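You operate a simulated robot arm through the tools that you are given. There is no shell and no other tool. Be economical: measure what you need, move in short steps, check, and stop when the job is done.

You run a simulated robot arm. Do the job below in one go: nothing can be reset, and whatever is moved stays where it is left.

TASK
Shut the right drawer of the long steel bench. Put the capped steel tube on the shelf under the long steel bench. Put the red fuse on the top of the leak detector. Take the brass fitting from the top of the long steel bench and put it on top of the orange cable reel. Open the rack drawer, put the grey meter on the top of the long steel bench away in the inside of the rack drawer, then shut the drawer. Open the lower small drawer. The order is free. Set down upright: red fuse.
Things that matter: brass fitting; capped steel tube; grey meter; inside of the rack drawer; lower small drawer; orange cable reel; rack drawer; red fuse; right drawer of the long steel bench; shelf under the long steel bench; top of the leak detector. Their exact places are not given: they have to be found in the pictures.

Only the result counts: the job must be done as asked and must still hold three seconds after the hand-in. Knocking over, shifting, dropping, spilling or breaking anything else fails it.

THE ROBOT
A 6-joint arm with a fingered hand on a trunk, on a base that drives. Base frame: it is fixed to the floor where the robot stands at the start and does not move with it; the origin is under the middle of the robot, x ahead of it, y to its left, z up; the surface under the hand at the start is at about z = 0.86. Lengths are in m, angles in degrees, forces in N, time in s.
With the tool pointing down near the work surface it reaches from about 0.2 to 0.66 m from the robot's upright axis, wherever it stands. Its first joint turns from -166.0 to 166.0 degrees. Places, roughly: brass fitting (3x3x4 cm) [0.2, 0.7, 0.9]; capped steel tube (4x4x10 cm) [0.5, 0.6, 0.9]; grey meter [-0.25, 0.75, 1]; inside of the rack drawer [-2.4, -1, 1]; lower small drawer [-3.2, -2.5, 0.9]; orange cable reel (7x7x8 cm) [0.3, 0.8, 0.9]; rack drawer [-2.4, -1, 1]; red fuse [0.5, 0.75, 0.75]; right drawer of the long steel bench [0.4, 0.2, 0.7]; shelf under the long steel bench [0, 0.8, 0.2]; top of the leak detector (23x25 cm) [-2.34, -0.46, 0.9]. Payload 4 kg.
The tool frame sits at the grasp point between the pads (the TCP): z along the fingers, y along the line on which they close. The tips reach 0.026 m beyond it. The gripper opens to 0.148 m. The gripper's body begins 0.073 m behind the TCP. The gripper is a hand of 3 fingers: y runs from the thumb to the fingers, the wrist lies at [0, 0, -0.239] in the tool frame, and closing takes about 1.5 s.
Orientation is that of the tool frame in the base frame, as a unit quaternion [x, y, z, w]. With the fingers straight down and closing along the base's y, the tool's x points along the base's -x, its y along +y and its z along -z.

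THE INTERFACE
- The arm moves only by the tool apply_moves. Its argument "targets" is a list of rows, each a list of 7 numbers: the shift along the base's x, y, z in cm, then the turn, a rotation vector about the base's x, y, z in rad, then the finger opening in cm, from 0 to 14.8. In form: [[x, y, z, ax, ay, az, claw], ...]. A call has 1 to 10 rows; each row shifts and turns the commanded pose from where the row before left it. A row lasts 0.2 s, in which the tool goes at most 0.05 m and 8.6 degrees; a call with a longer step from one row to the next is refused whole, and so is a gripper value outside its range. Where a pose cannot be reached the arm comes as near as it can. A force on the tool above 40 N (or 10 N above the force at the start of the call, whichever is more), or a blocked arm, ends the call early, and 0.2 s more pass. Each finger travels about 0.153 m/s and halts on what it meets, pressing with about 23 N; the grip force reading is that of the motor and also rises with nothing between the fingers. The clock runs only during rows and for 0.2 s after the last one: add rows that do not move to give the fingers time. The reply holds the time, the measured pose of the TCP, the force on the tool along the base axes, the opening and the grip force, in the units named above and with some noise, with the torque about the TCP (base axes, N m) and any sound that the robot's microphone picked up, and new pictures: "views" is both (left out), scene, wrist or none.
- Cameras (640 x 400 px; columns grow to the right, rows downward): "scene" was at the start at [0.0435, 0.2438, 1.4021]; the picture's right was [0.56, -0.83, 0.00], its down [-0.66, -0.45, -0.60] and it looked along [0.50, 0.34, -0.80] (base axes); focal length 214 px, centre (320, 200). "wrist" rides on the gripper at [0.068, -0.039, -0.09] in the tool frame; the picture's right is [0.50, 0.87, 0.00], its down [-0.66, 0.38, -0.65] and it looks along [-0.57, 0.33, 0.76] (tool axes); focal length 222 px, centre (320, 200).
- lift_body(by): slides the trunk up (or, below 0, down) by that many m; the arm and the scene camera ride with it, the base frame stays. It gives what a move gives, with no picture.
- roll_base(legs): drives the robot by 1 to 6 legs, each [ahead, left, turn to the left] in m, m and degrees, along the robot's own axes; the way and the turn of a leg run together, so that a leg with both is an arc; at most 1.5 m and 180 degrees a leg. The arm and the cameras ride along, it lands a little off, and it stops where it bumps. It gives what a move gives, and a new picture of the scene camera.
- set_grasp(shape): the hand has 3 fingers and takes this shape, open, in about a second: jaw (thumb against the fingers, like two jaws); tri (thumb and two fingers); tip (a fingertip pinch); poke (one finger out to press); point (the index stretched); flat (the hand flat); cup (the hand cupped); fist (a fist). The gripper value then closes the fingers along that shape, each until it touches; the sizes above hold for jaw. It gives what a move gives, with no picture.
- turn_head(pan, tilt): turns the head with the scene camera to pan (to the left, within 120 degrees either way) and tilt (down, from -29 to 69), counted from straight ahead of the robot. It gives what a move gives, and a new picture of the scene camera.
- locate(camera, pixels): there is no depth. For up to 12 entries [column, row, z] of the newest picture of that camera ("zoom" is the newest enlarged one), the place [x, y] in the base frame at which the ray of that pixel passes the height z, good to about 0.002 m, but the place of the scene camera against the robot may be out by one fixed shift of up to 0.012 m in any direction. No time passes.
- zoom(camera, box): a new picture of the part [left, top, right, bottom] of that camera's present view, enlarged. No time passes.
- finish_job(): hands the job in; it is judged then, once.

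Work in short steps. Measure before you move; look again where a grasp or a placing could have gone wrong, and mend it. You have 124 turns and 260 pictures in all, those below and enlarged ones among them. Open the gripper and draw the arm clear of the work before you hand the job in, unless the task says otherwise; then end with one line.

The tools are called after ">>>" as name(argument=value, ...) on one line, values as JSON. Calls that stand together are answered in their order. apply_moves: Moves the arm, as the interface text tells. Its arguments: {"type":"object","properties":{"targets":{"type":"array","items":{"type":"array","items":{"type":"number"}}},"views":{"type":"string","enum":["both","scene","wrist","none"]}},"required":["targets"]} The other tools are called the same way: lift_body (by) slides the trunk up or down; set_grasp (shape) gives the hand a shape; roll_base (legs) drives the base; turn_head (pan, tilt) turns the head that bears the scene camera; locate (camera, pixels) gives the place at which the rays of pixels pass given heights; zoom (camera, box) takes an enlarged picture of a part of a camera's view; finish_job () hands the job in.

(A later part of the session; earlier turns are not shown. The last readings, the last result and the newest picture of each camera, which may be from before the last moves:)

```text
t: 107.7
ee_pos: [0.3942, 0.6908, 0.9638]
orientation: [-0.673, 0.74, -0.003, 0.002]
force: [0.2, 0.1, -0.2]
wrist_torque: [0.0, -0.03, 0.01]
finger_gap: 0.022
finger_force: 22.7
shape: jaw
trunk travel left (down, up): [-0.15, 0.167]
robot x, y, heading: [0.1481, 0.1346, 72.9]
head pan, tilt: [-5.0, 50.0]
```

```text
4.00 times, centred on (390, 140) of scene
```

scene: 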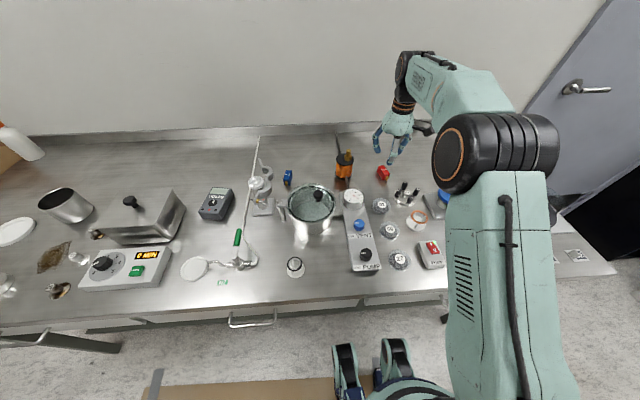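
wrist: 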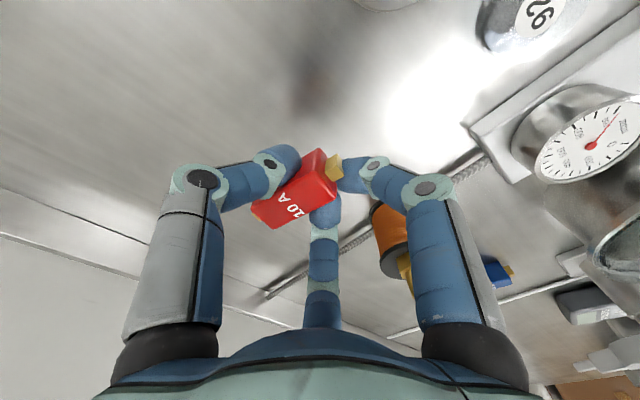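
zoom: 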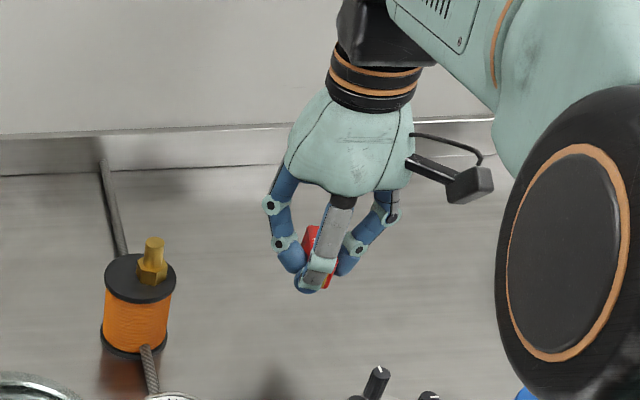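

Held flat. I raise and draw it toward the robot, back away from the bench a bit, and look to the left rear.

>>> apply_moves(targets=[[0, 0, 4, 0, 0, 0, 0], [0, 0, 4, 0, 0, 0, 0], [-0.6, -2, 4, 0, 0, 0, 0], [-0.9, -3, 3, 0, 0, 0, 0], [-1.2, -4, 0, 0, 0, 0, 0], [-1.2, -4, 0, 0, 0, 0, 0], [-1.2, -4, 0, 0, 0, 0, 0]], views="none")

>>> roll_base(legs=[[-0.35, 0, 0]])

>>> turn_head(pan=110, tilt=25)

>>> turn_head(pan=-120, tilt=35)

```text
t: 109.3
ee_pos: [0.3415, 0.5218, 1.1135]
orientation: [-0.673, 0.74, -0.003, 0.003]
force: [-0.3, -0.9, -1.0]
wrist_torque: [0.01, -0.02, 0.01]
finger_gap: 0.0219
finger_force: 23.3
shape: jaw
trunk travel left (down, up): [-0.15, 0.167]
robot x, y, heading: [0.1474, 0.1367, 72.9]
head pan, tilt: [-5.0, 50.0]
```

```text
t: 111.5
ee_pos: [0.2417, 0.1899, 1.1145]
orientation: [-0.672, 0.74, -0.002, 0.002]
force: [0.2, -1.2, -0.9]
wrist_torque: [0.0, 0.01, -0.02]
finger_gap: 0.0217
finger_force: 23.2
shape: jaw
trunk travel left (down, up): [-0.15, 0.167]
robot x, y, heading: [0.0512, -0.1988, 73.1]
head pan, tilt: [-5.0, 50.0]
```

scene: 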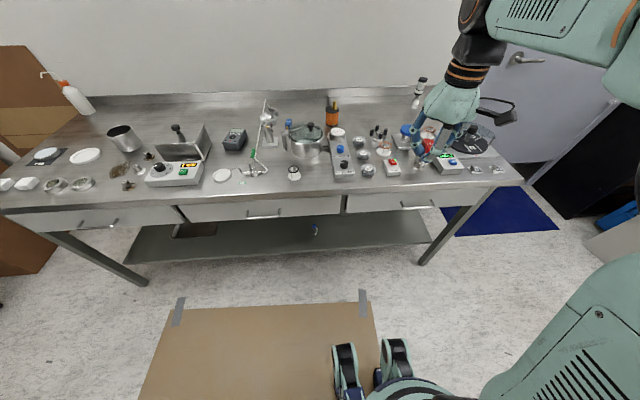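

```text
t: 113.5
ee_pos: [0.2412, 0.191, 1.1129]
orientation: [-0.673, 0.74, -0.003, 0.0]
force: [0.4, 0.1, -0.4]
wrist_torque: [0.0, 0.02, -0.01]
finger_gap: 0.0219
finger_force: 23.2
shape: jaw
trunk travel left (down, up): [-0.15, 0.167]
robot x, y, heading: [0.0482, -0.1973, 73.1]
head pan, tilt: [110.0, 25.0]
```

scene: 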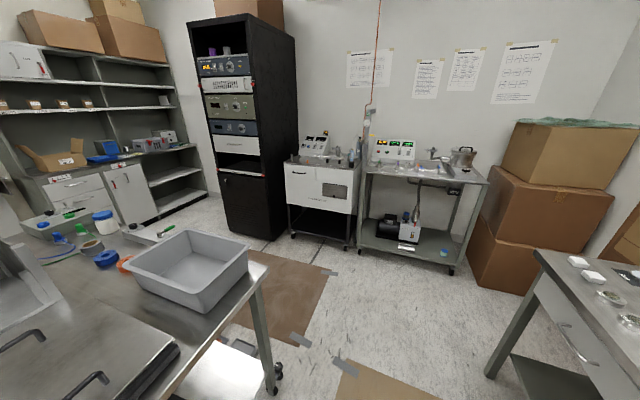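

```text
t: 116.7
ee_pos: [0.2415, 0.19, 1.1141]
orientation: [-0.672, 0.74, -0.003, 0.0]
force: [-0.4, 0.0, 0.0]
wrist_torque: [0.01, 0.06, -0.02]
finger_gap: 0.0218
finger_force: 23.0
shape: jaw
trunk travel left (down, up): [-0.15, 0.167]
robot x, y, heading: [0.0498, -0.1985, 73.2]
head pan, tilt: [-120.0, 35.0]
```

scene: 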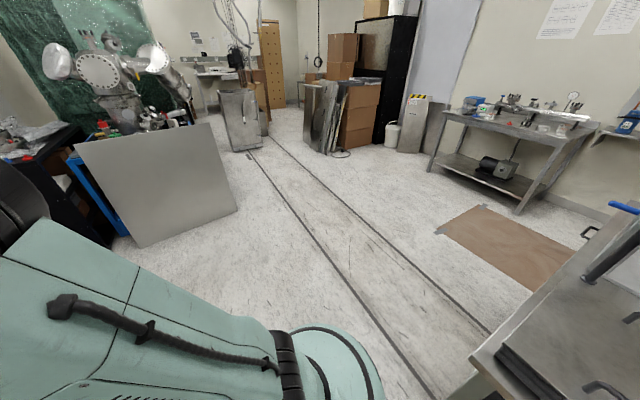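

I look left again and zoom on the leak detector, rack and far drawers.

>>> turn_head(pan=110, tilt=25)

>>> zoom(camera="scene", box=[190, 20, 390, 260])

>>> zoom(camera="scene", box=[270, 110, 390, 200])

>>> zoom(camera="scene", box=[0, 80, 220, 250])

```text
t: 120.0
ee_pos: [0.2412, 0.1895, 1.1152]
orientation: [-0.672, 0.741, -0.003, 0.001]
force: [-0.7, -0.3, -0.4]
wrist_torque: [-0.02, -0.01, 0.02]
finger_gap: 0.022
finger_force: 23.5
shape: jaw
trunk travel left (down, up): [-0.15, 0.167]
robot x, y, heading: [0.0478, -0.1987, 73.3]
head pan, tilt: [110.0, 25.0]
```

scene: 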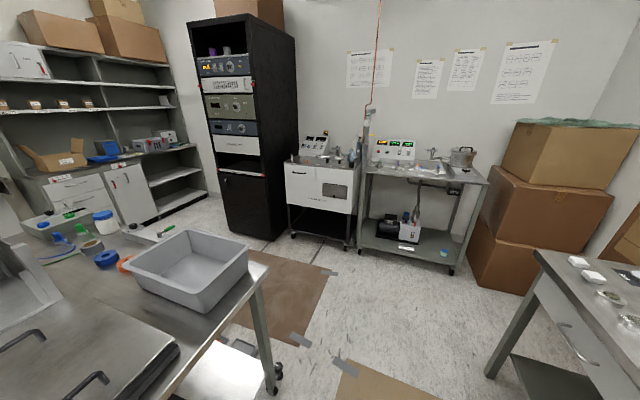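

```text
1.67 times, centred on (290, 140) of scene
```

zoom: 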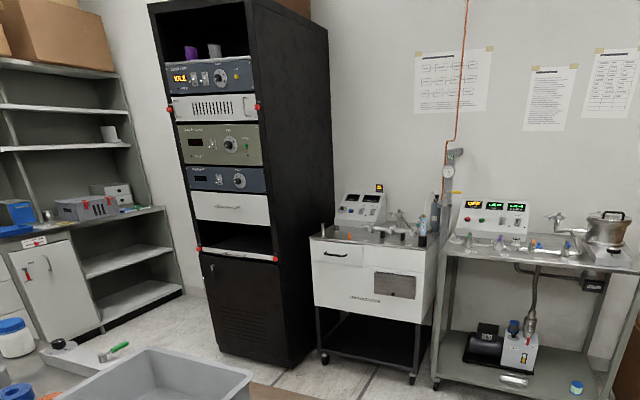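

```text
4.44 times, centred on (330, 155) of scene
```

zoom: 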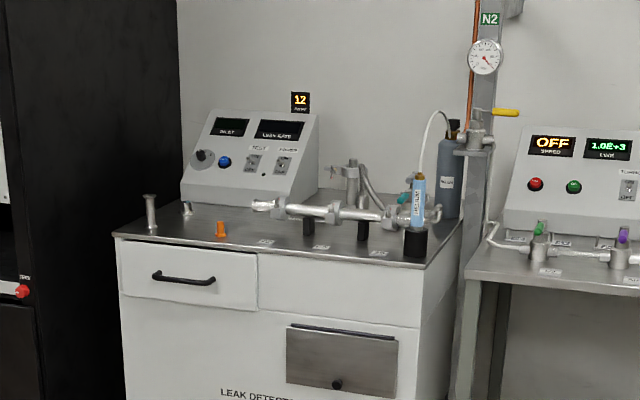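

```text
2.35 times, centred on (110, 165) of scene
```

zoom: 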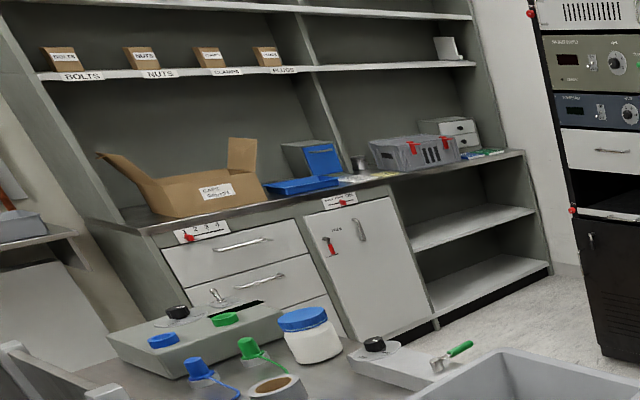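

I measure positions: the table corner near the robot, leak detector front edge, rack front, bench left leg.

>>> locate(camera="scene", pixels=[[270, 385, 0.05], [266, 268, 0.8], [176, 350, 0.8], [292, 235, 0.05], [346, 248, 0.05], [490, 375, 0.02], [224, 232, 0.02], [273, 241, 0.02], [285, 163, 0.88], [350, 170, 0.88], [452, 270, 0.05], [160, 398, 0.8]])

```text
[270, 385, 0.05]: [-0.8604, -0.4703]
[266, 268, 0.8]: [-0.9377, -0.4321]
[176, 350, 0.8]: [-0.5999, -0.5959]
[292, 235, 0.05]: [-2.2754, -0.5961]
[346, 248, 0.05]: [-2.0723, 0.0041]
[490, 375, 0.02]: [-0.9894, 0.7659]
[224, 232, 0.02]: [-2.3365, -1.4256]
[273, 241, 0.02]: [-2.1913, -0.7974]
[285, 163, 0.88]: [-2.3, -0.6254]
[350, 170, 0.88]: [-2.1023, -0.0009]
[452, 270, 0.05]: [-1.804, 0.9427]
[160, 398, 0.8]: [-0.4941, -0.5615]
```

Path: aisle between bench and table is ~1.1 m wide; leak detector front runs (-2.30,-0.63)→(-2.10,0.0). I turn to heading ~162°, drive through, and look ahead.

>>> roll_base(legs=[[0.1, 0, 0], [0, 0, 89], [1.3, 0, 0]])

>>> turn_head(pan=20, tilt=40)

```text
t: 131.1
ee_pos: [-1.5553, 0.4685, 1.1138]
orientation: [0.999, -0.049, 0.001, -0.003]
force: [0.2, -0.2, -0.3]
wrist_torque: [-0.02, -0.02, -0.03]
finger_gap: 0.0215
finger_force: 23.1
shape: jaw
trunk travel left (down, up): [-0.15, 0.167]
robot x, y, heading: [-1.1691, 0.2729, 163.1]
head pan, tilt: [110.0, 25.0]
```

scene: 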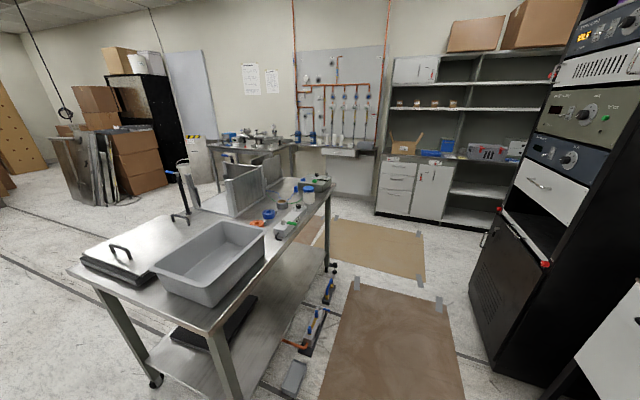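

```text
t: 132.8
ee_pos: [-1.5563, 0.469, 1.1127]
orientation: [0.999, -0.049, 0.001, -0.003]
force: [-0.1, -0.2, -0.3]
wrist_torque: [-0.04, -0.01, 0.0]
finger_gap: 0.0216
finger_force: 23.1
shape: jaw
trunk travel left (down, up): [-0.15, 0.167]
robot x, y, heading: [-1.169, 0.2725, 163.3]
head pan, tilt: [20.0, 40.0]
```

scene: 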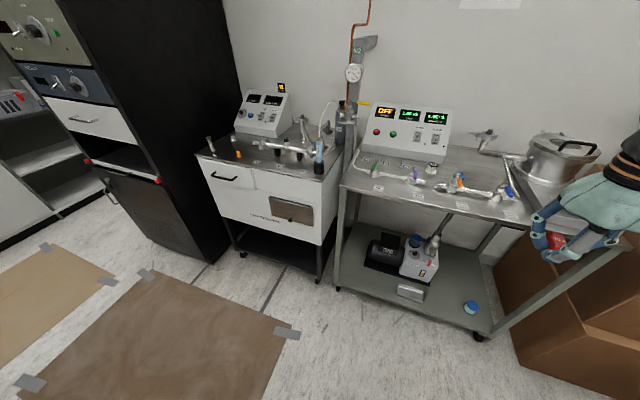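

I measure the leak detector's top corners and the rack drawer.

>>> locate(camera="scene", pixels=[[198, 152, 0.88], [322, 182, 0.88], [238, 158, 0.88], [238, 134, 0.88], [345, 187, 0.88], [135, 143, 0.95], [47, 98, 1.05], [100, 122, 1.0], [205, 263, 0.02], [240, 253, 0.05]])

>>> zoom(camera="scene", box=[180, 80, 360, 200])

>>> zoom(camera="scene", box=[0, 20, 220, 240])

```text
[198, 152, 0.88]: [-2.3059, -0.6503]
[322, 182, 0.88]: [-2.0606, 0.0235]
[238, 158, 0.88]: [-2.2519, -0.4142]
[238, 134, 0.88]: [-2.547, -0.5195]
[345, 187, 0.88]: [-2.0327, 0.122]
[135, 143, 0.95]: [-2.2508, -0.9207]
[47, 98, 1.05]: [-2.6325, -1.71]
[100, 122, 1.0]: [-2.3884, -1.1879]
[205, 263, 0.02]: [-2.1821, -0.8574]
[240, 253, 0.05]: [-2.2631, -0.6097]
```

```text
3.33 times, centred on (270, 140) of scene
```

zoom: 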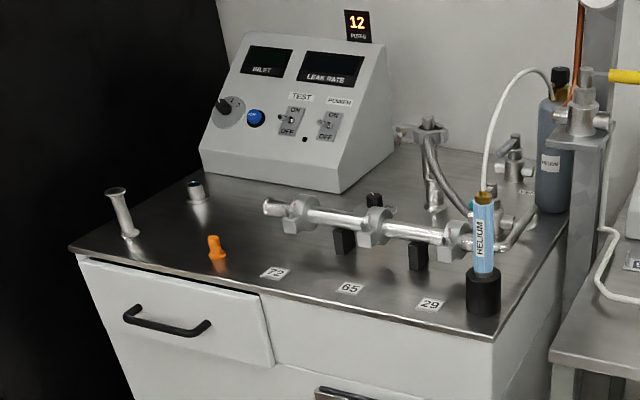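

```text
1.82 times, centred on (110, 130) of scene
```

zoom: 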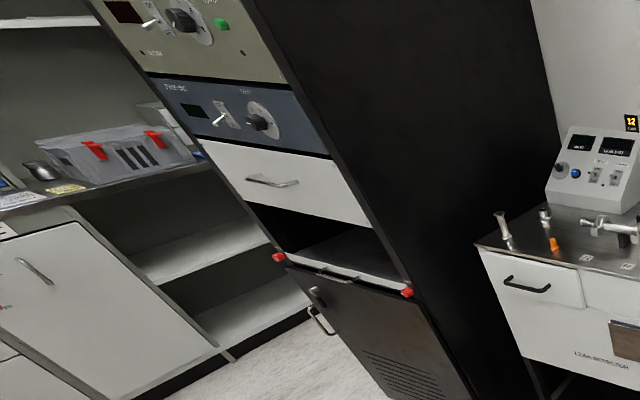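

Free area on the detector's top lies between the orange peg (-2.25,-0.42) and the panel. I move left 0.93 m, then ahead, to stand before it.

>>> roll_base(legs=[[0.03, 0.45, 0], [0.03, 0.45, -0.8], [0.3, 0.03, 0]])

>>> turn_head(pan=5, tilt=50)

```text
t: 142.9
ee_pos: [-2.16, -0.2956, 1.1133]
orientation: [0.998, -0.058, 0.0, -0.002]
force: [-0.3, 0.4, -0.1]
wrist_torque: [0.0, -0.06, 0.0]
finger_gap: 0.0218
finger_force: 23.1
shape: jaw
trunk travel left (down, up): [-0.15, 0.167]
robot x, y, heading: [-1.7821, -0.4965, 162.0]
head pan, tilt: [20.0, 40.0]
```

scene: 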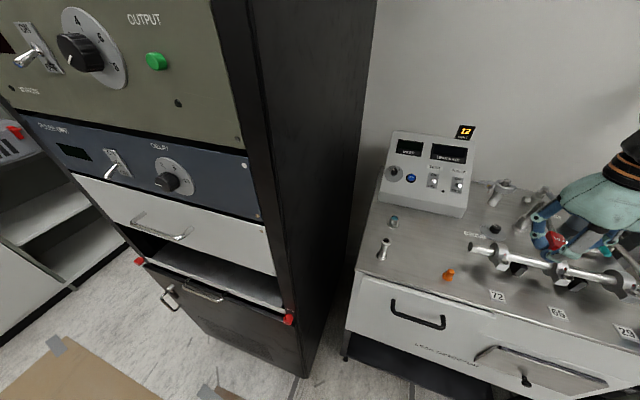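

```text
t: 143.7
ee_pos: [-2.162, -0.2949, 1.1145]
orientation: [0.998, -0.058, 0.001, -0.002]
force: [-0.2, 0.4, 0.0]
wrist_torque: [-0.03, -0.05, -0.01]
finger_gap: 0.0217
finger_force: 23.1
shape: jaw
trunk travel left (down, up): [-0.15, 0.167]
robot x, y, heading: [-1.7768, -0.4962, 162.0]
head pan, tilt: [5.0, 50.0]
```

scene: 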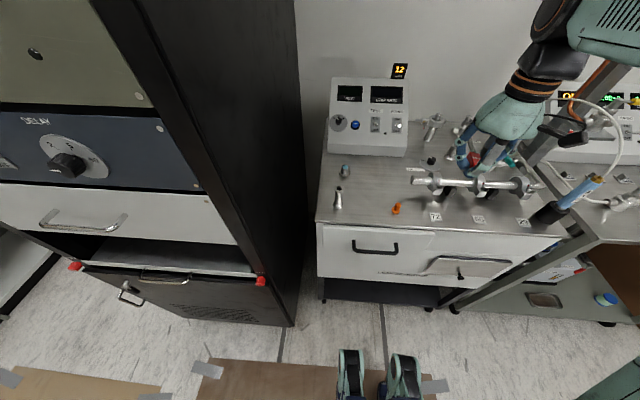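

I measure the free patch around (372,183) and the top height by parallax of the front-left corner.

>>> zoom(camera="scene", box=[300, 120, 460, 240])

>>> locate(camera="scene", pixels=[[317, 222, 0.84], [317, 222, 0.88], [317, 222, 0.92], [372, 183, 0.84], [372, 183, 0.88], [372, 183, 0.92], [396, 213, 0.88], [338, 208, 0.88], [345, 177, 0.88], [420, 185, 0.9], [385, 155, 0.88]])

```text
3.33 times, centred on (380, 180) of scene
```

zoom: 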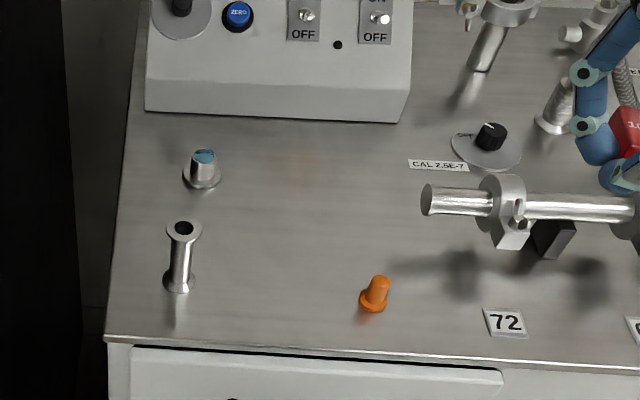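

```text
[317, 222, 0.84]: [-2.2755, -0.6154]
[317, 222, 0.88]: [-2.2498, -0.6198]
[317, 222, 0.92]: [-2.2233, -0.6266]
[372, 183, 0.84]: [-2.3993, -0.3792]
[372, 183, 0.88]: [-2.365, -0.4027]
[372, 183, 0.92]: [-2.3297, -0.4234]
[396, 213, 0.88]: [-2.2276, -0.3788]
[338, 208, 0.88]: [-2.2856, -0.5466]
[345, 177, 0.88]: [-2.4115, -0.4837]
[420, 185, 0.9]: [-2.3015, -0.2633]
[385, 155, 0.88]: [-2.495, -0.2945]
```

Free spot ≈ (-2.335,-0.425). I carry the fuse there, lower to z≈0.97, and look.

>>> apply_moves(targets=[[-3.46, -2.6, 0, 0, 0, 0, 0], [-3.46, -2.6, 0, 0, 0, 0, 0], [-3.46, -2.6, 0, 0, 0, 0, 0], [-3.46, -2.6, 0, 0, 0, 0, 0], [-3.46, -2.6, 0, 0, 0, 0, 0], [0, 0, -4, 0, 0, 0, 0], [0, 0, -4, 0, 0, 0, 0], [0, 0, -4, 0, 0, 0, 0], [0, 0, -2.5, 0, 0, 0, 0]])

>>> zoom(camera="scene", box=[300, 100, 460, 240])

```text
t: 145.7
ee_pos: [-2.3337, -0.427, 0.9674]
orientation: [0.998, -0.059, -0.001, -0.003]
force: [0.5, 0.0, -1.0]
wrist_torque: [-0.02, -0.04, -0.01]
finger_gap: 0.0215
finger_force: 23.2
shape: jaw
trunk travel left (down, up): [-0.15, 0.167]
robot x, y, heading: [-1.7758, -0.4995, 161.9]
head pan, tilt: [5.0, 50.0]
```

scene: 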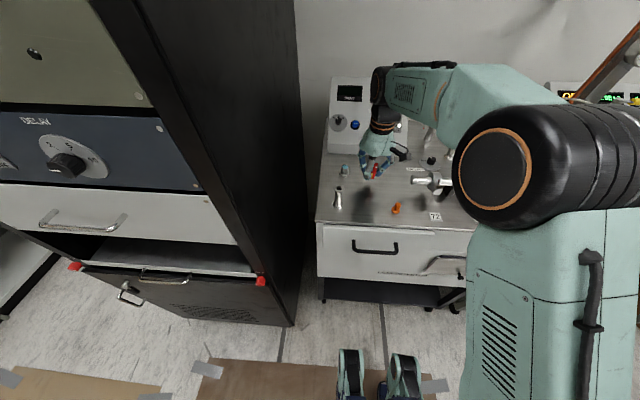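
wrist: 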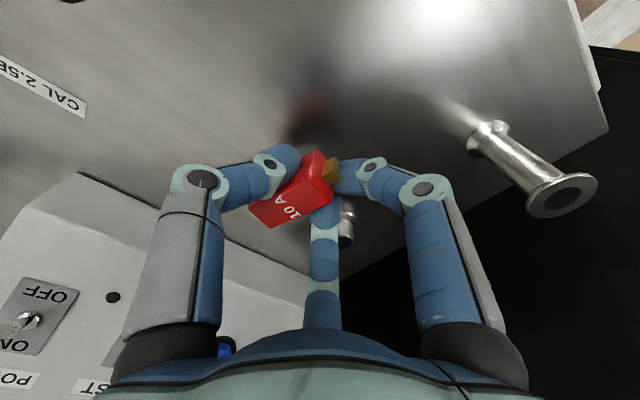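

```text
2.86 times, centred on (380, 170) of scene
```

zoom: 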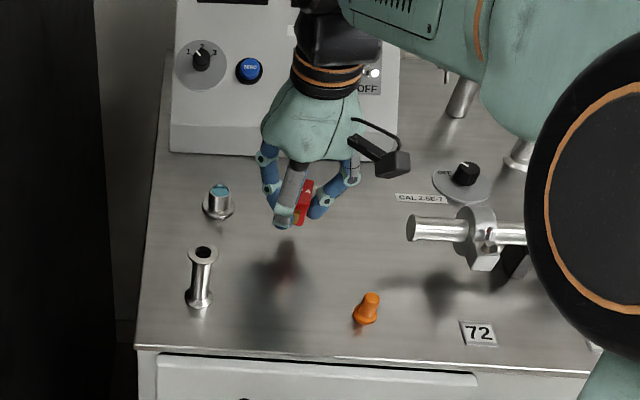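

Clear all around. I lower in small steps until contact.

>>> apply_moves(targets=[[0, 0, -1.5, 0, 0, 0, 0], [0, 0, -1, 0, 0, 0, 0], [0, 0, -0.5, 0, 0, 0, 0], [0, 0, -0.4, 0, 0, 0, 0]], views="wrist")

>>> zoom(camera="scene", box=[340, 140, 420, 210])

```text
t: 146.7
ee_pos: [-2.3338, -0.4263, 0.9347]
orientation: [0.998, -0.059, 0.0, -0.002]
force: [-0.7, 0.2, 0.4]
wrist_torque: [0.04, 0.0, 0.0]
finger_gap: 0.0214
finger_force: 22.9
shape: jaw
trunk travel left (down, up): [-0.15, 0.167]
robot x, y, heading: [-1.7776, -0.5001, 161.8]
head pan, tilt: [5.0, 50.0]
```

wrist: 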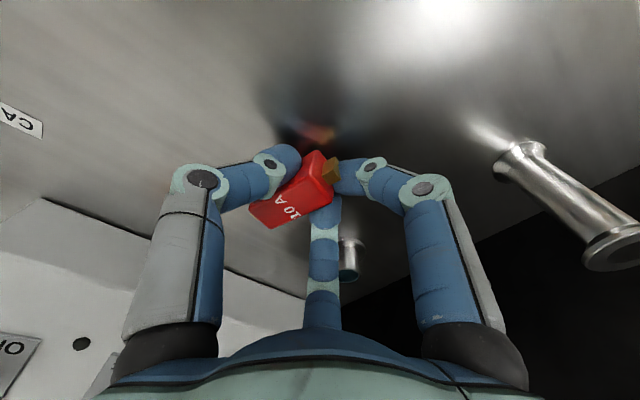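

```text
5.71 times, centred on (380, 175) of scene
```

zoom: 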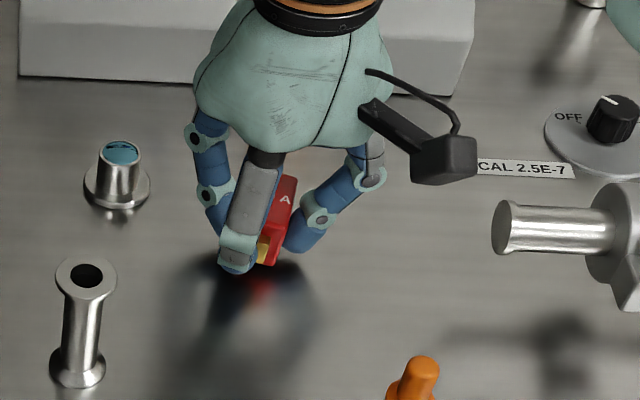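

>>> apply_moves(targets=[[0, 0, -0.4, 0, 0, 0, 0], [0, 0, -0.4, 0, 0, 0, 0], [0, 0, -0.3, 0, 0, 0, 0], [0, 0, 0, 0, 0, 0, 0]], views="wrist")

```text
t: 147.7
ee_pos: [-2.3328, -0.426, 0.9282]
orientation: [0.998, -0.058, -0.003, -0.002]
force: [0.3, 0.8, 35.3]
wrist_torque: [0.32, 0.06, -0.04]
finger_gap: 0.0233
finger_force: 23.1
shape: jaw
trunk travel left (down, up): [-0.15, 0.167]
robot x, y, heading: [-1.7775, -0.4981, 162.1]
head pan, tilt: [5.0, 50.0]
```

wrist: 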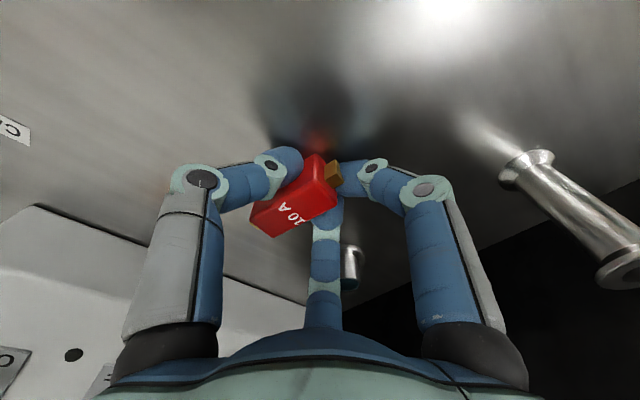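

Contact (35 N). I relieve 4 mm, then open slowly.

>>> apply_moves(targets=[[0, 0, 0.4, 0, 0, 0, 0], [0, 0, 0, 0, 0, 0, 0]], views="none")

>>> apply_moves(targets=[[0, 0, 0, 0, 0, 0, 2.4], [0, 0, 0, 0, 0, 0, 3], [0, 0, 0, 0, 0, 0, 4], [0, 0, 0, 0, 0, 0, 5.5], [0, 0, 0, 0, 0, 0, 5.5]], views="wrist")

```text
t: 148.3
ee_pos: [-2.3323, -0.4256, 0.9269]
orientation: [0.998, -0.058, 0.001, -0.002]
force: [-1.4, 0.6, 19.9]
wrist_torque: [0.29, 0.05, -0.03]
finger_gap: 0.0231
finger_force: 23.4
shape: jaw
trunk travel left (down, up): [-0.15, 0.167]
robot x, y, heading: [-1.7776, -0.4952, 161.9]
head pan, tilt: [5.0, 50.0]
```

```text
t: 149.5
ee_pos: [-2.3332, -0.4263, 0.9277]
orientation: [0.998, -0.058, 0.001, -0.002]
force: [0.3, 0.5, 1.3]
wrist_torque: [0.01, 0.02, -0.04]
finger_gap: 0.0548
finger_force: 0.0
shape: jaw
trunk travel left (down, up): [-0.15, 0.167]
robot x, y, heading: [-1.7771, -0.4989, 162.0]
head pan, tilt: [5.0, 50.0]
```

wrist: 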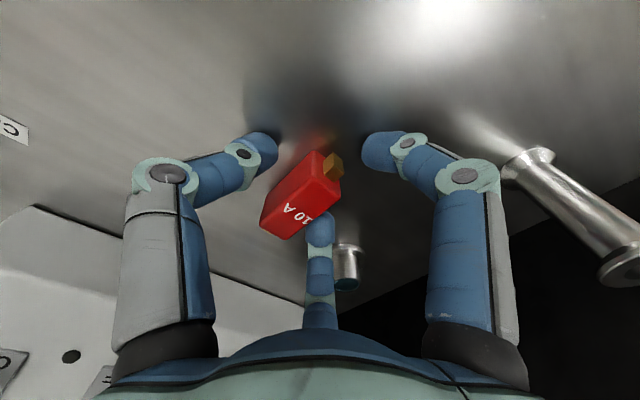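

Released flat, label up. I rise straight up and look.

>>> apply_moves(targets=[[0, 0, 2, 0, 0, 0, 5.5], [0, 0, 4, 0, 0, 0, 5.5], [0, 0, 4, 0, 0, 0, 5.5], [0, 0, 4, 0, 0, 0, 5.5], [0, 0, 4, 0, 0, 0, 5.5]])

>>> zoom(camera="scene", box=[300, 120, 460, 240])

```text
t: 150.7
ee_pos: [-2.3338, -0.4264, 1.1081]
orientation: [0.998, -0.058, 0.002, -0.002]
force: [-0.1, -0.7, -1.4]
wrist_torque: [0.02, 0.01, 0.03]
finger_gap: 0.0547
finger_force: 0.0
shape: jaw
trunk travel left (down, up): [-0.15, 0.167]
robot x, y, heading: [-1.7767, -0.4982, 161.7]
head pan, tilt: [5.0, 50.0]
```

scene: 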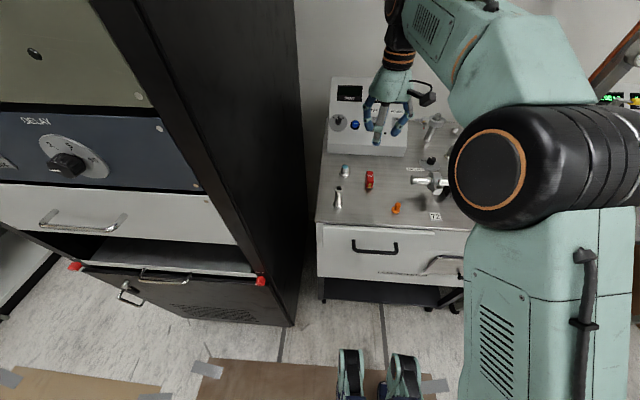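
wrist: 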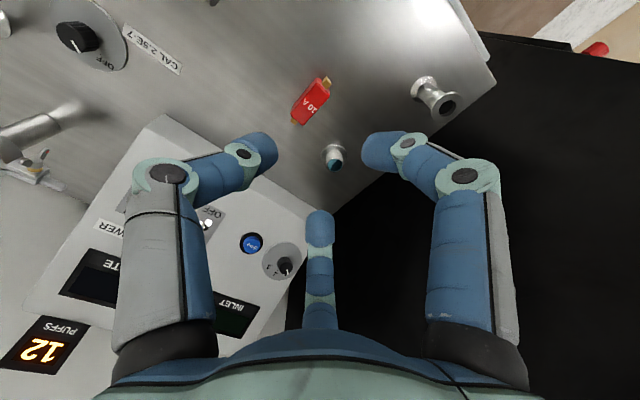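

```text
3.33 times, centred on (380, 180) of scene
```

zoom: 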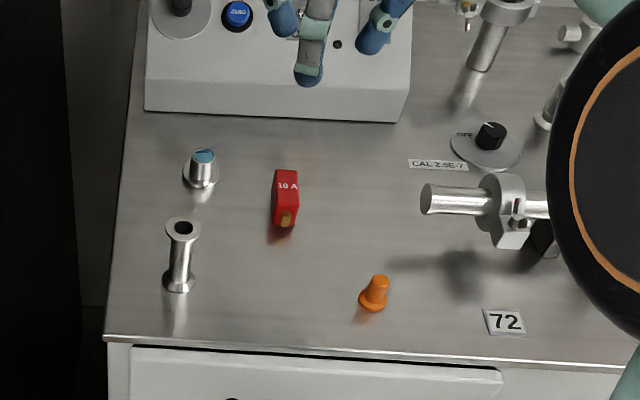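

The fuse is placed. Now the rack drawer: I measure its handle (px ~88,222) and edges at several heights.

>>> locate(camera="scene", pixels=[[45, 222, 0.9], [45, 222, 1.0], [45, 222, 1.1], [125, 222, 0.9], [125, 222, 1.0], [125, 222, 1.1], [237, 243, 0.9], [237, 243, 1.0], [212, 195, 1.0], [212, 195, 1.1]])

>>> zoom(camera="scene", box=[0, 160, 280, 320])

```text
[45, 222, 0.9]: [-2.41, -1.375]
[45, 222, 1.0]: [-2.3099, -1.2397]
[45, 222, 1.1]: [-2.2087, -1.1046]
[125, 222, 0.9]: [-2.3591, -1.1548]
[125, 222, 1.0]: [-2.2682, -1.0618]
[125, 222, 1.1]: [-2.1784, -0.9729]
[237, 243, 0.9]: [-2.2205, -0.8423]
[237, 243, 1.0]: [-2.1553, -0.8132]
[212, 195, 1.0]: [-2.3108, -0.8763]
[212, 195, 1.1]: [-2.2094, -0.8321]
```

```text
2.29 times, centred on (140, 240) of scene
```

zoom: 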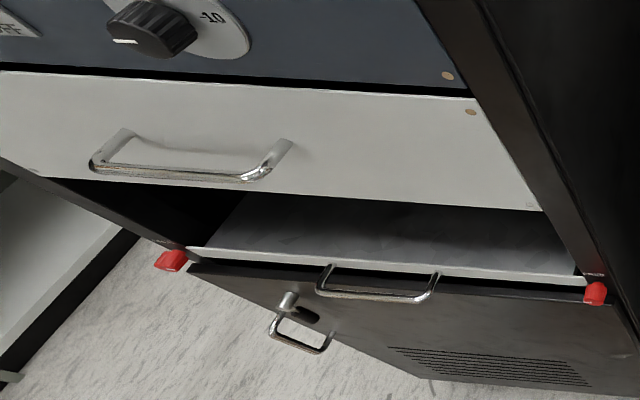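

The drawer front spans z≈0.97–1.13 with its handle near (-2.24,-1.10,1.04). I back away 0.42 m and go 0.70 m left to face it, between rack and table.

>>> roll_base(legs=[[-0.42, 0, 0], [0, 0.7, 0]])

>>> turn_head(pan=0, tilt=30)

>>> zoom(camera="scene", box=[200, 120, 440, 280])

```text
t: 159.4
ee_pos: [-2.1547, -1.2207, 1.1096]
orientation: [0.998, -0.058, 0.001, -0.003]
force: [-0.1, 0.8, -0.6]
wrist_torque: [0.02, 0.04, 0.02]
finger_gap: 0.055
finger_force: 0.1
shape: jaw
trunk travel left (down, up): [-0.15, 0.167]
robot x, y, heading: [-1.6031, -1.2906, 161.6]
head pan, tilt: [5.0, 50.0]
```

scene: 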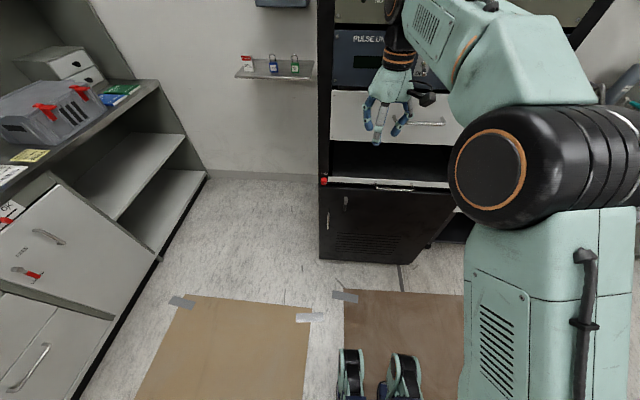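

```text
t: 160.2
ee_pos: [-2.1557, -1.2201, 1.1093]
orientation: [0.998, -0.059, 0.002, -0.002]
force: [0.1, 0.2, -0.4]
wrist_torque: [0.02, 0.03, 0.04]
finger_gap: 0.055
finger_force: 0.1
shape: jaw
trunk travel left (down, up): [-0.15, 0.167]
robot x, y, heading: [-1.6002, -1.2896, 161.9]
head pan, tilt: [0.0, 30.0]
```

scene: 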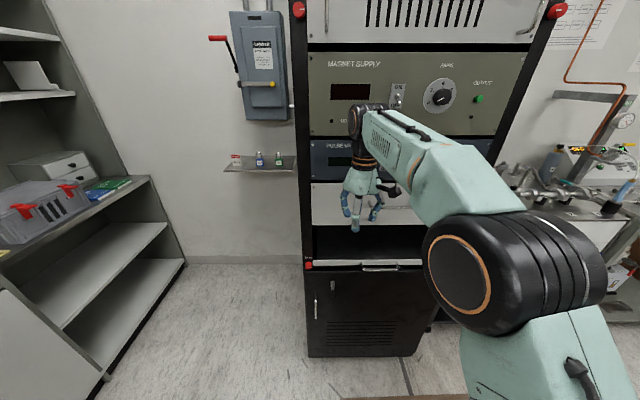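

```text
2.50 times, centred on (320, 200) of scene
```

zoom: 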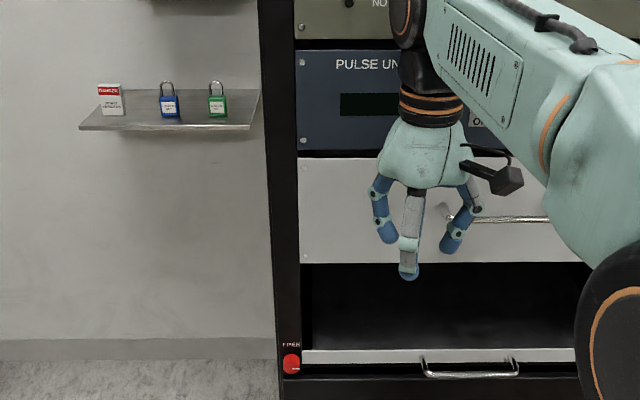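

>>> locate(camera="scene", pixels=[[370, 207, 1.0], [370, 207, 1.05], [370, 207, 1.1], [400, 207, 1.0], [400, 207, 1.05], [400, 207, 1.1], [312, 183, 1.1], [312, 225, 1.0], [310, 262, 0.85]])

```text
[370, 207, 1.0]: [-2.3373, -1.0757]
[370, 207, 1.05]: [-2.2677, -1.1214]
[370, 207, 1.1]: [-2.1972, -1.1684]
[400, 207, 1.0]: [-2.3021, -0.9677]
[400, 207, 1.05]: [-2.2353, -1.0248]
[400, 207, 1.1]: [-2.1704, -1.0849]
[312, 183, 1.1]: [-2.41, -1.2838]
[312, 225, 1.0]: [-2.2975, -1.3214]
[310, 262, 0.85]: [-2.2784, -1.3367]
```

Handle centre ≈ (-2.207,-1.07,1.083). I draw the hand back a little and pitch it to horizontal, pointing at the rack.

>>> apply_moves(targets=[[0.8, -0.2, 0, 0.044, 0.136, 0, 5.5], [0.8, -0.2, 0, 0.044, 0.136, 0, 5.5], [0.8, -0.2, 0, 0.044, 0.136, 0, 5.5], [0.8, -0.2, 0, 0.044, 0.136, 0, 5.5], [0.8, -0.2, 0, 0.044, 0.136, 0, 5.5], [0.8, -0.2, 0, 0.044, 0.136, 0, 5.5], [0.8, -0.2, 0, 0.044, 0.136, 0, 5.5], [0.8, -0.2, 0, 0.044, 0.136, 0, 5.5], [0.8, -0.2, 0, 0.044, 0.136, 0, 5.5], [0.8, -0.2, 0, 0.044, 0.136, 0, 5.5]], views="none")

>>> apply_moves(targets=[[0, 0.5, 0, 0.044, 0.136, 0, 5.5], [0, 0.5, 0, 0.136, -0.044, 0, 5.5], [0, 0.5, 0, 0.136, -0.044, 0, 5.5], [0, 0.5, 0, 0.136, -0.044, 0, 5.5], [0, 0.5, 0, 0.136, -0.044, 0, 5.5], [0, 0.5, 0, 0.136, -0.044, 0, 5.5], [0, 0.5, 0, 0.136, -0.044, 0, 5.5], [0, 0.5, 0, 0.136, -0.044, 0, 5.5], [0, 0.5, 0, 0.136, -0.044, 0, 5.5], [0, 0.5, 0, 0.136, -0.044, 0, 5.5]])

```text
t: 162.4
ee_pos: [-2.0753, -1.2405, 1.1074]
orientation: [0.754, -0.045, -0.634, -0.166]
force: [0.0, 0.1, 0.5]
wrist_torque: [-0.02, 0.0, -0.03]
finger_gap: 0.0548
finger_force: 0.0
shape: jaw
trunk travel left (down, up): [-0.15, 0.167]
robot x, y, heading: [-1.603, -1.292, 162.0]
head pan, tilt: [0.0, 30.0]
```

```text
t: 164.7
ee_pos: [-2.0759, -1.1989, 1.1096]
orientation: [0.589, 0.387, -0.439, -0.557]
force: [0.0, 0.3, -0.5]
wrist_torque: [0.03, 0.0, 0.0]
finger_gap: 0.0547
finger_force: 0.1
shape: jaw
out of reach, approached as far as the arm can: row 9, 10
trunk travel left (down, up): [-0.15, 0.167]
robot x, y, heading: [-1.6001, -1.2902, 162.0]
head pan, tilt: [0.0, 30.0]
```

scene: 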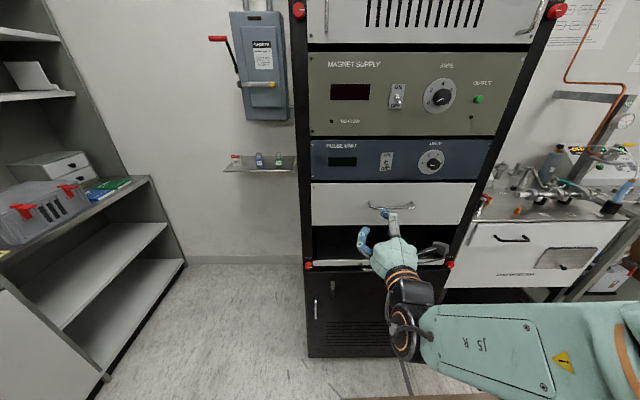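
wrist: 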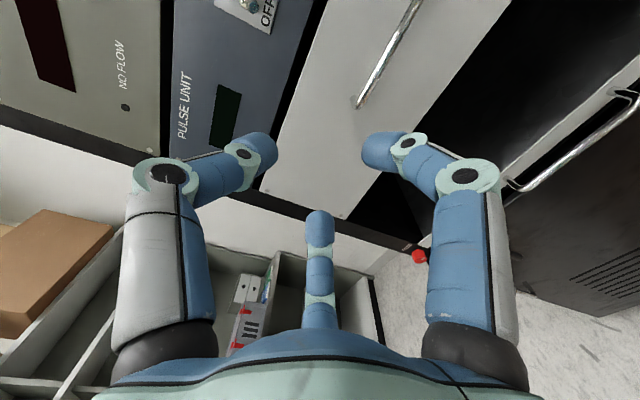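

The hand is horizontal with thumb up. I locate the handle bar in the wrist view.

>>> locate(camera="wrist", pixels=[[360, 100, 1.06], [360, 100, 1.083], [360, 100, 1.1], [415, 8, 1.06], [415, 8, 1.083], [415, 8, 1.1]])

>>> locate(camera="scene", pixels=[[370, 207, 1.06], [370, 207, 1.083], [413, 207, 1.06], [413, 207, 1.083], [312, 183, 1.15], [312, 225, 1.0]])

>>> zoom(camera="scene", box=[290, 160, 490, 290])

```text
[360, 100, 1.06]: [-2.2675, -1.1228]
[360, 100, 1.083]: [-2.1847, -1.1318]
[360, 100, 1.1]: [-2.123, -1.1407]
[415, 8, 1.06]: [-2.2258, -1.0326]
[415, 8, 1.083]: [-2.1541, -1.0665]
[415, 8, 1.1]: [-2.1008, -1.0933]
```

```text
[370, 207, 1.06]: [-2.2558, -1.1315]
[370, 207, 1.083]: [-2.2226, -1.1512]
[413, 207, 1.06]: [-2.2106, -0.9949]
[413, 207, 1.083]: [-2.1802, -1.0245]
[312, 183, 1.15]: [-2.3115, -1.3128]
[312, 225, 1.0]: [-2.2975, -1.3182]
```

```text
3.08 times, centred on (390, 225) of scene
```

zoom: 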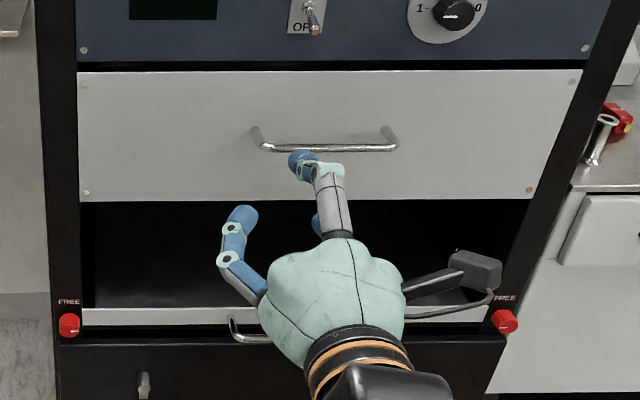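

Triangulated bar: centre (-2.226,-1.066,1.065). I shift right 8 cm and down 4.5 cm, then look before advancing.

>>> apply_moves(targets=[[0.8, 2.55, -1.5, 0, 0, 0, 6], [0.8, 2.55, -1.5, 0, 0, 0, 6], [0.85, 2.55, -1.5, 0, 0, 0, 6], [-3.3, 1.06, 0, 0, 0, 0, 6], [-3.3, 1.06, 0, 0, 0, 0, 6]])

>>> zoom(camera="scene", box=[310, 150, 490, 270])

```text
t: 165.8
ee_pos: [-2.1322, -1.1948, 1.0826]
orientation: [0.59, 0.388, -0.44, -0.555]
force: [-0.9, 1.1, -0.2]
wrist_torque: [0.03, 0.0, -0.02]
finger_gap: 0.0596
finger_force: 0.0
shape: jaw
out of reach, approached as far as the arm can: row 1, 2, 3, 4, 5
trunk travel left (down, up): [-0.15, 0.167]
robot x, y, heading: [-1.5984, -1.2913, 161.9]
head pan, tilt: [0.0, 30.0]
```

scene: 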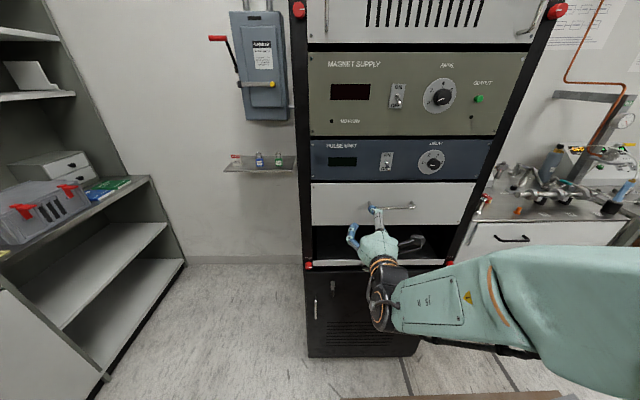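
wrist: 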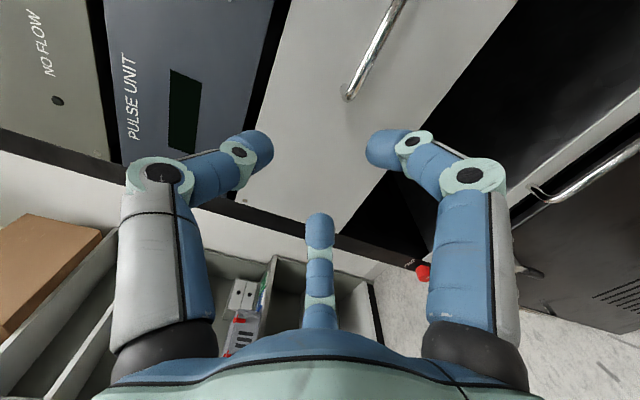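

```text
3.33 times, centred on (400, 210) of scene
```

zoom: 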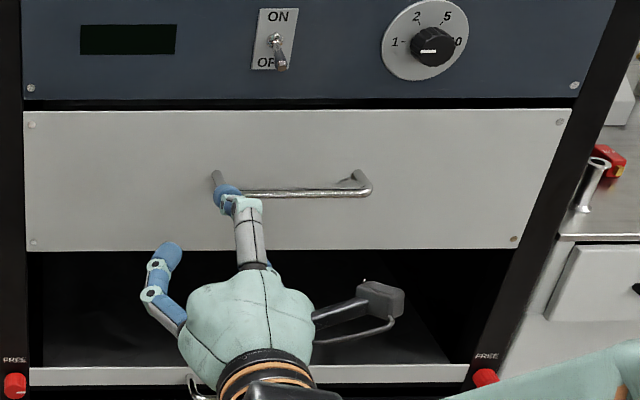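

The arm can't go right in this pose, so I shift the base 9.5 cm right and 6 cm ahead instead.

>>> roll_base(legs=[[0, -0.095, 0], [0.06, 0, 0]])

>>> apply_moves(targets=[[0, 0, -0.8, 0, 0, 0, 6], [0, 0, -0.8, 0, 0, 0, 6]], views="wrist")

>>> zoom(camera="scene", box=[310, 150, 490, 270])

```text
t: 167.9
ee_pos: [-2.1597, -1.0876, 1.0833]
orientation: [0.59, 0.388, -0.439, -0.555]
force: [0.1, 0.7, 0.5]
wrist_torque: [0.02, 0.04, -0.01]
finger_gap: 0.0592
finger_force: 0.1
shape: jaw
trunk travel left (down, up): [-0.15, 0.167]
robot x, y, heading: [-1.6246, -1.1812, 162.1]
head pan, tilt: [0.0, 30.0]
```

scene: 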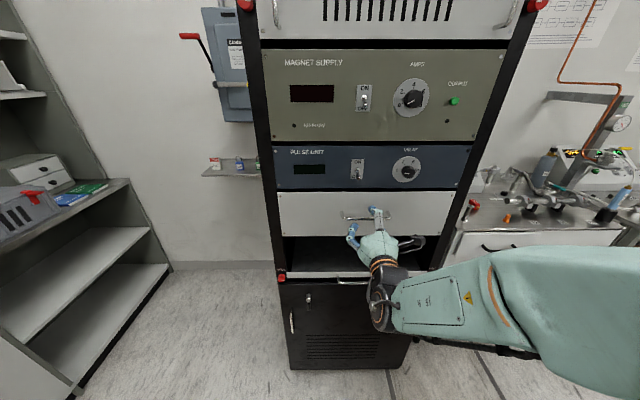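

```text
t: 168.5
ee_pos: [-2.1583, -1.0878, 1.0661]
orientation: [0.592, 0.387, -0.438, -0.556]
force: [0.0, 0.6, 0.4]
wrist_torque: [-0.03, -0.01, -0.01]
finger_gap: 0.0597
finger_force: 0.0
shape: jaw
trunk travel left (down, up): [-0.15, 0.167]
robot x, y, heading: [-1.6294, -1.1829, 161.9]
head pan, tilt: [0.0, 30.0]
```

wrist: 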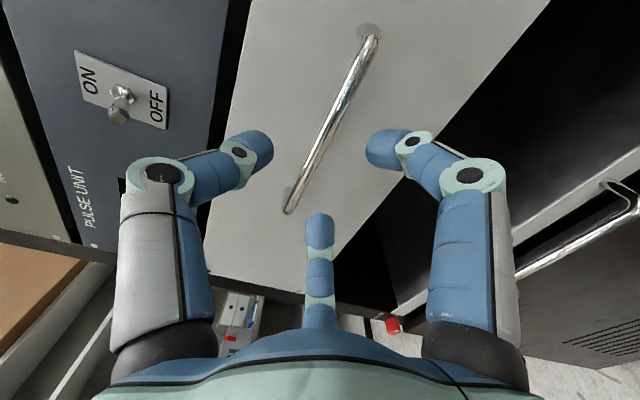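

```text
3.33 times, centred on (400, 210) of scene
```

zoom: 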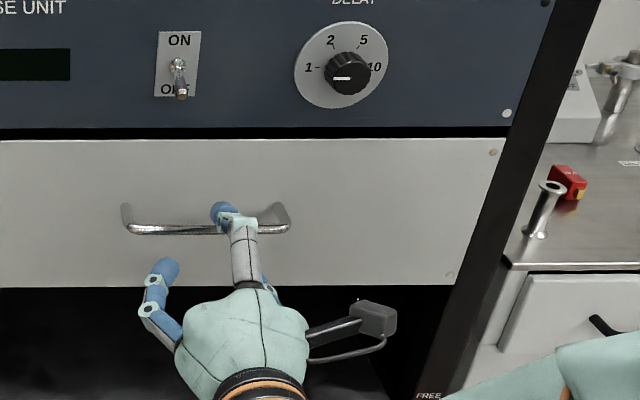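

>>> locate(camera="wrist", pixels=[[290, 210, 1.06], [290, 210, 1.07], [370, 38, 1.06], [370, 38, 1.07], [335, 115, 1.06], [335, 115, 1.07]])

```text
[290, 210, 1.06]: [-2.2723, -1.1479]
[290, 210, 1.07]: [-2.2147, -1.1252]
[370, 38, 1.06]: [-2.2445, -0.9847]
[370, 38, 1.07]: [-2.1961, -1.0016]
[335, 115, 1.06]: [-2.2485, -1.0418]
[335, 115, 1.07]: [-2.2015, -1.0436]
```

Bar at s 7.5 cm ahead, well centred. I advance 6.5 cm and close on it.

>>> apply_moves(targets=[[-2.1, 0.68, 0, 0, 0, 0, 6], [-2.1, 0.68, 0, 0, 0, 0, 6], [-2.0, 0.65, 0, 0, 0, 0, 6], [0, 0, 0, 0, 0, 0, 3], [0, 0, 0, 0, 0, 0, 1], [0, 0, 0, 0, 0, 0, 0], [0, 0, 0, 0, 0, 0, 0], [0, 0, 0, 0, 0, 0, 0]])

>>> zoom(camera="scene", box=[310, 150, 490, 270])

```text
t: 170.3
ee_pos: [-2.2208, -1.0737, 1.0696]
orientation: [0.592, 0.385, -0.438, -0.557]
force: [9.4, -3.2, 2.4]
wrist_torque: [0.05, 0.13, 0.0]
finger_gap: 0.0127
finger_force: 22.9
shape: jaw
out of reach, approached as far as the arm can: row 2
trunk travel left (down, up): [-0.15, 0.167]
robot x, y, heading: [-1.6228, -1.181, 162.2]
head pan, tilt: [0.0, 30.0]
```

scene: 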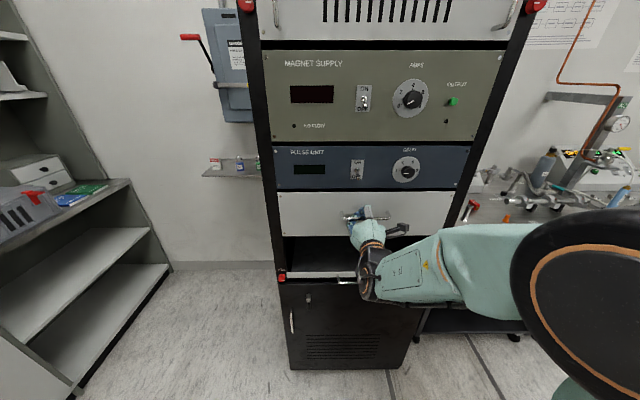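
wrist: 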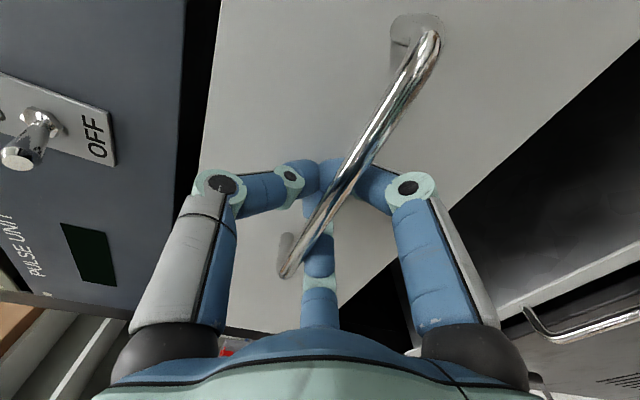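

```text
3.33 times, centred on (400, 210) of scene
```

zoom: 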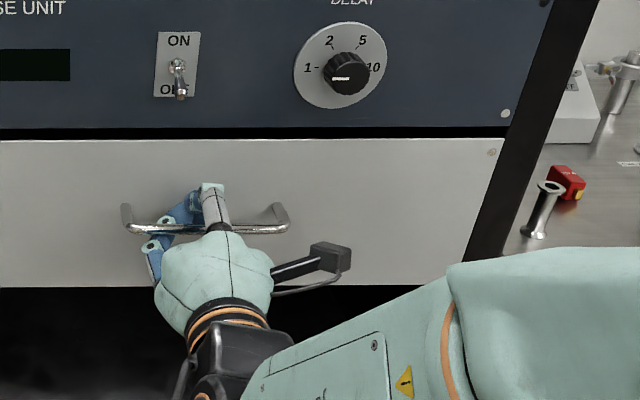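

The fingers have closed around the bar. I pull 10 cm with the arm and check.

>>> apply_moves(targets=[[1.4, -0.46, 0, 0, 0, 0, 0], [1.9, -0.62, 0, 0, 0, 0, 0], [1.9, -0.62, 0, 0, 0, 0, 0], [1.9, -0.62, 0, 0, 0, 0, 0], [1.9, -0.62, 0, 0, 0, 0, 0]], views="scene")

```text
t: 171.5
ee_pos: [-2.1302, -1.1014, 1.0677]
orientation: [0.59, 0.388, -0.44, -0.555]
force: [1.5, -0.8, -1.8]
wrist_torque: [0.05, -0.04, 0.0]
finger_gap: 0.011
finger_force: 22.8
shape: jaw
trunk travel left (down, up): [-0.15, 0.167]
robot x, y, heading: [-1.6235, -1.1839, 162.0]
head pan, tilt: [0.0, 30.0]
```

scene: 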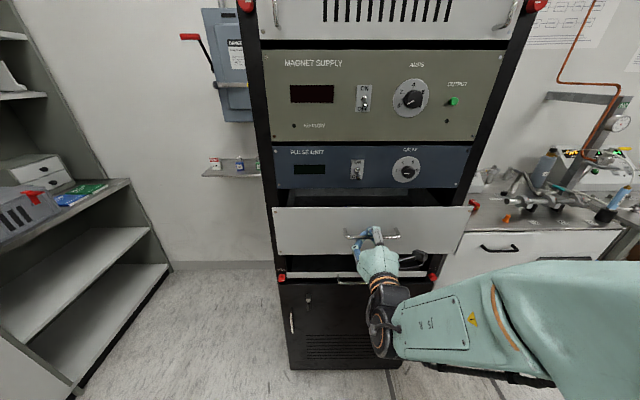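

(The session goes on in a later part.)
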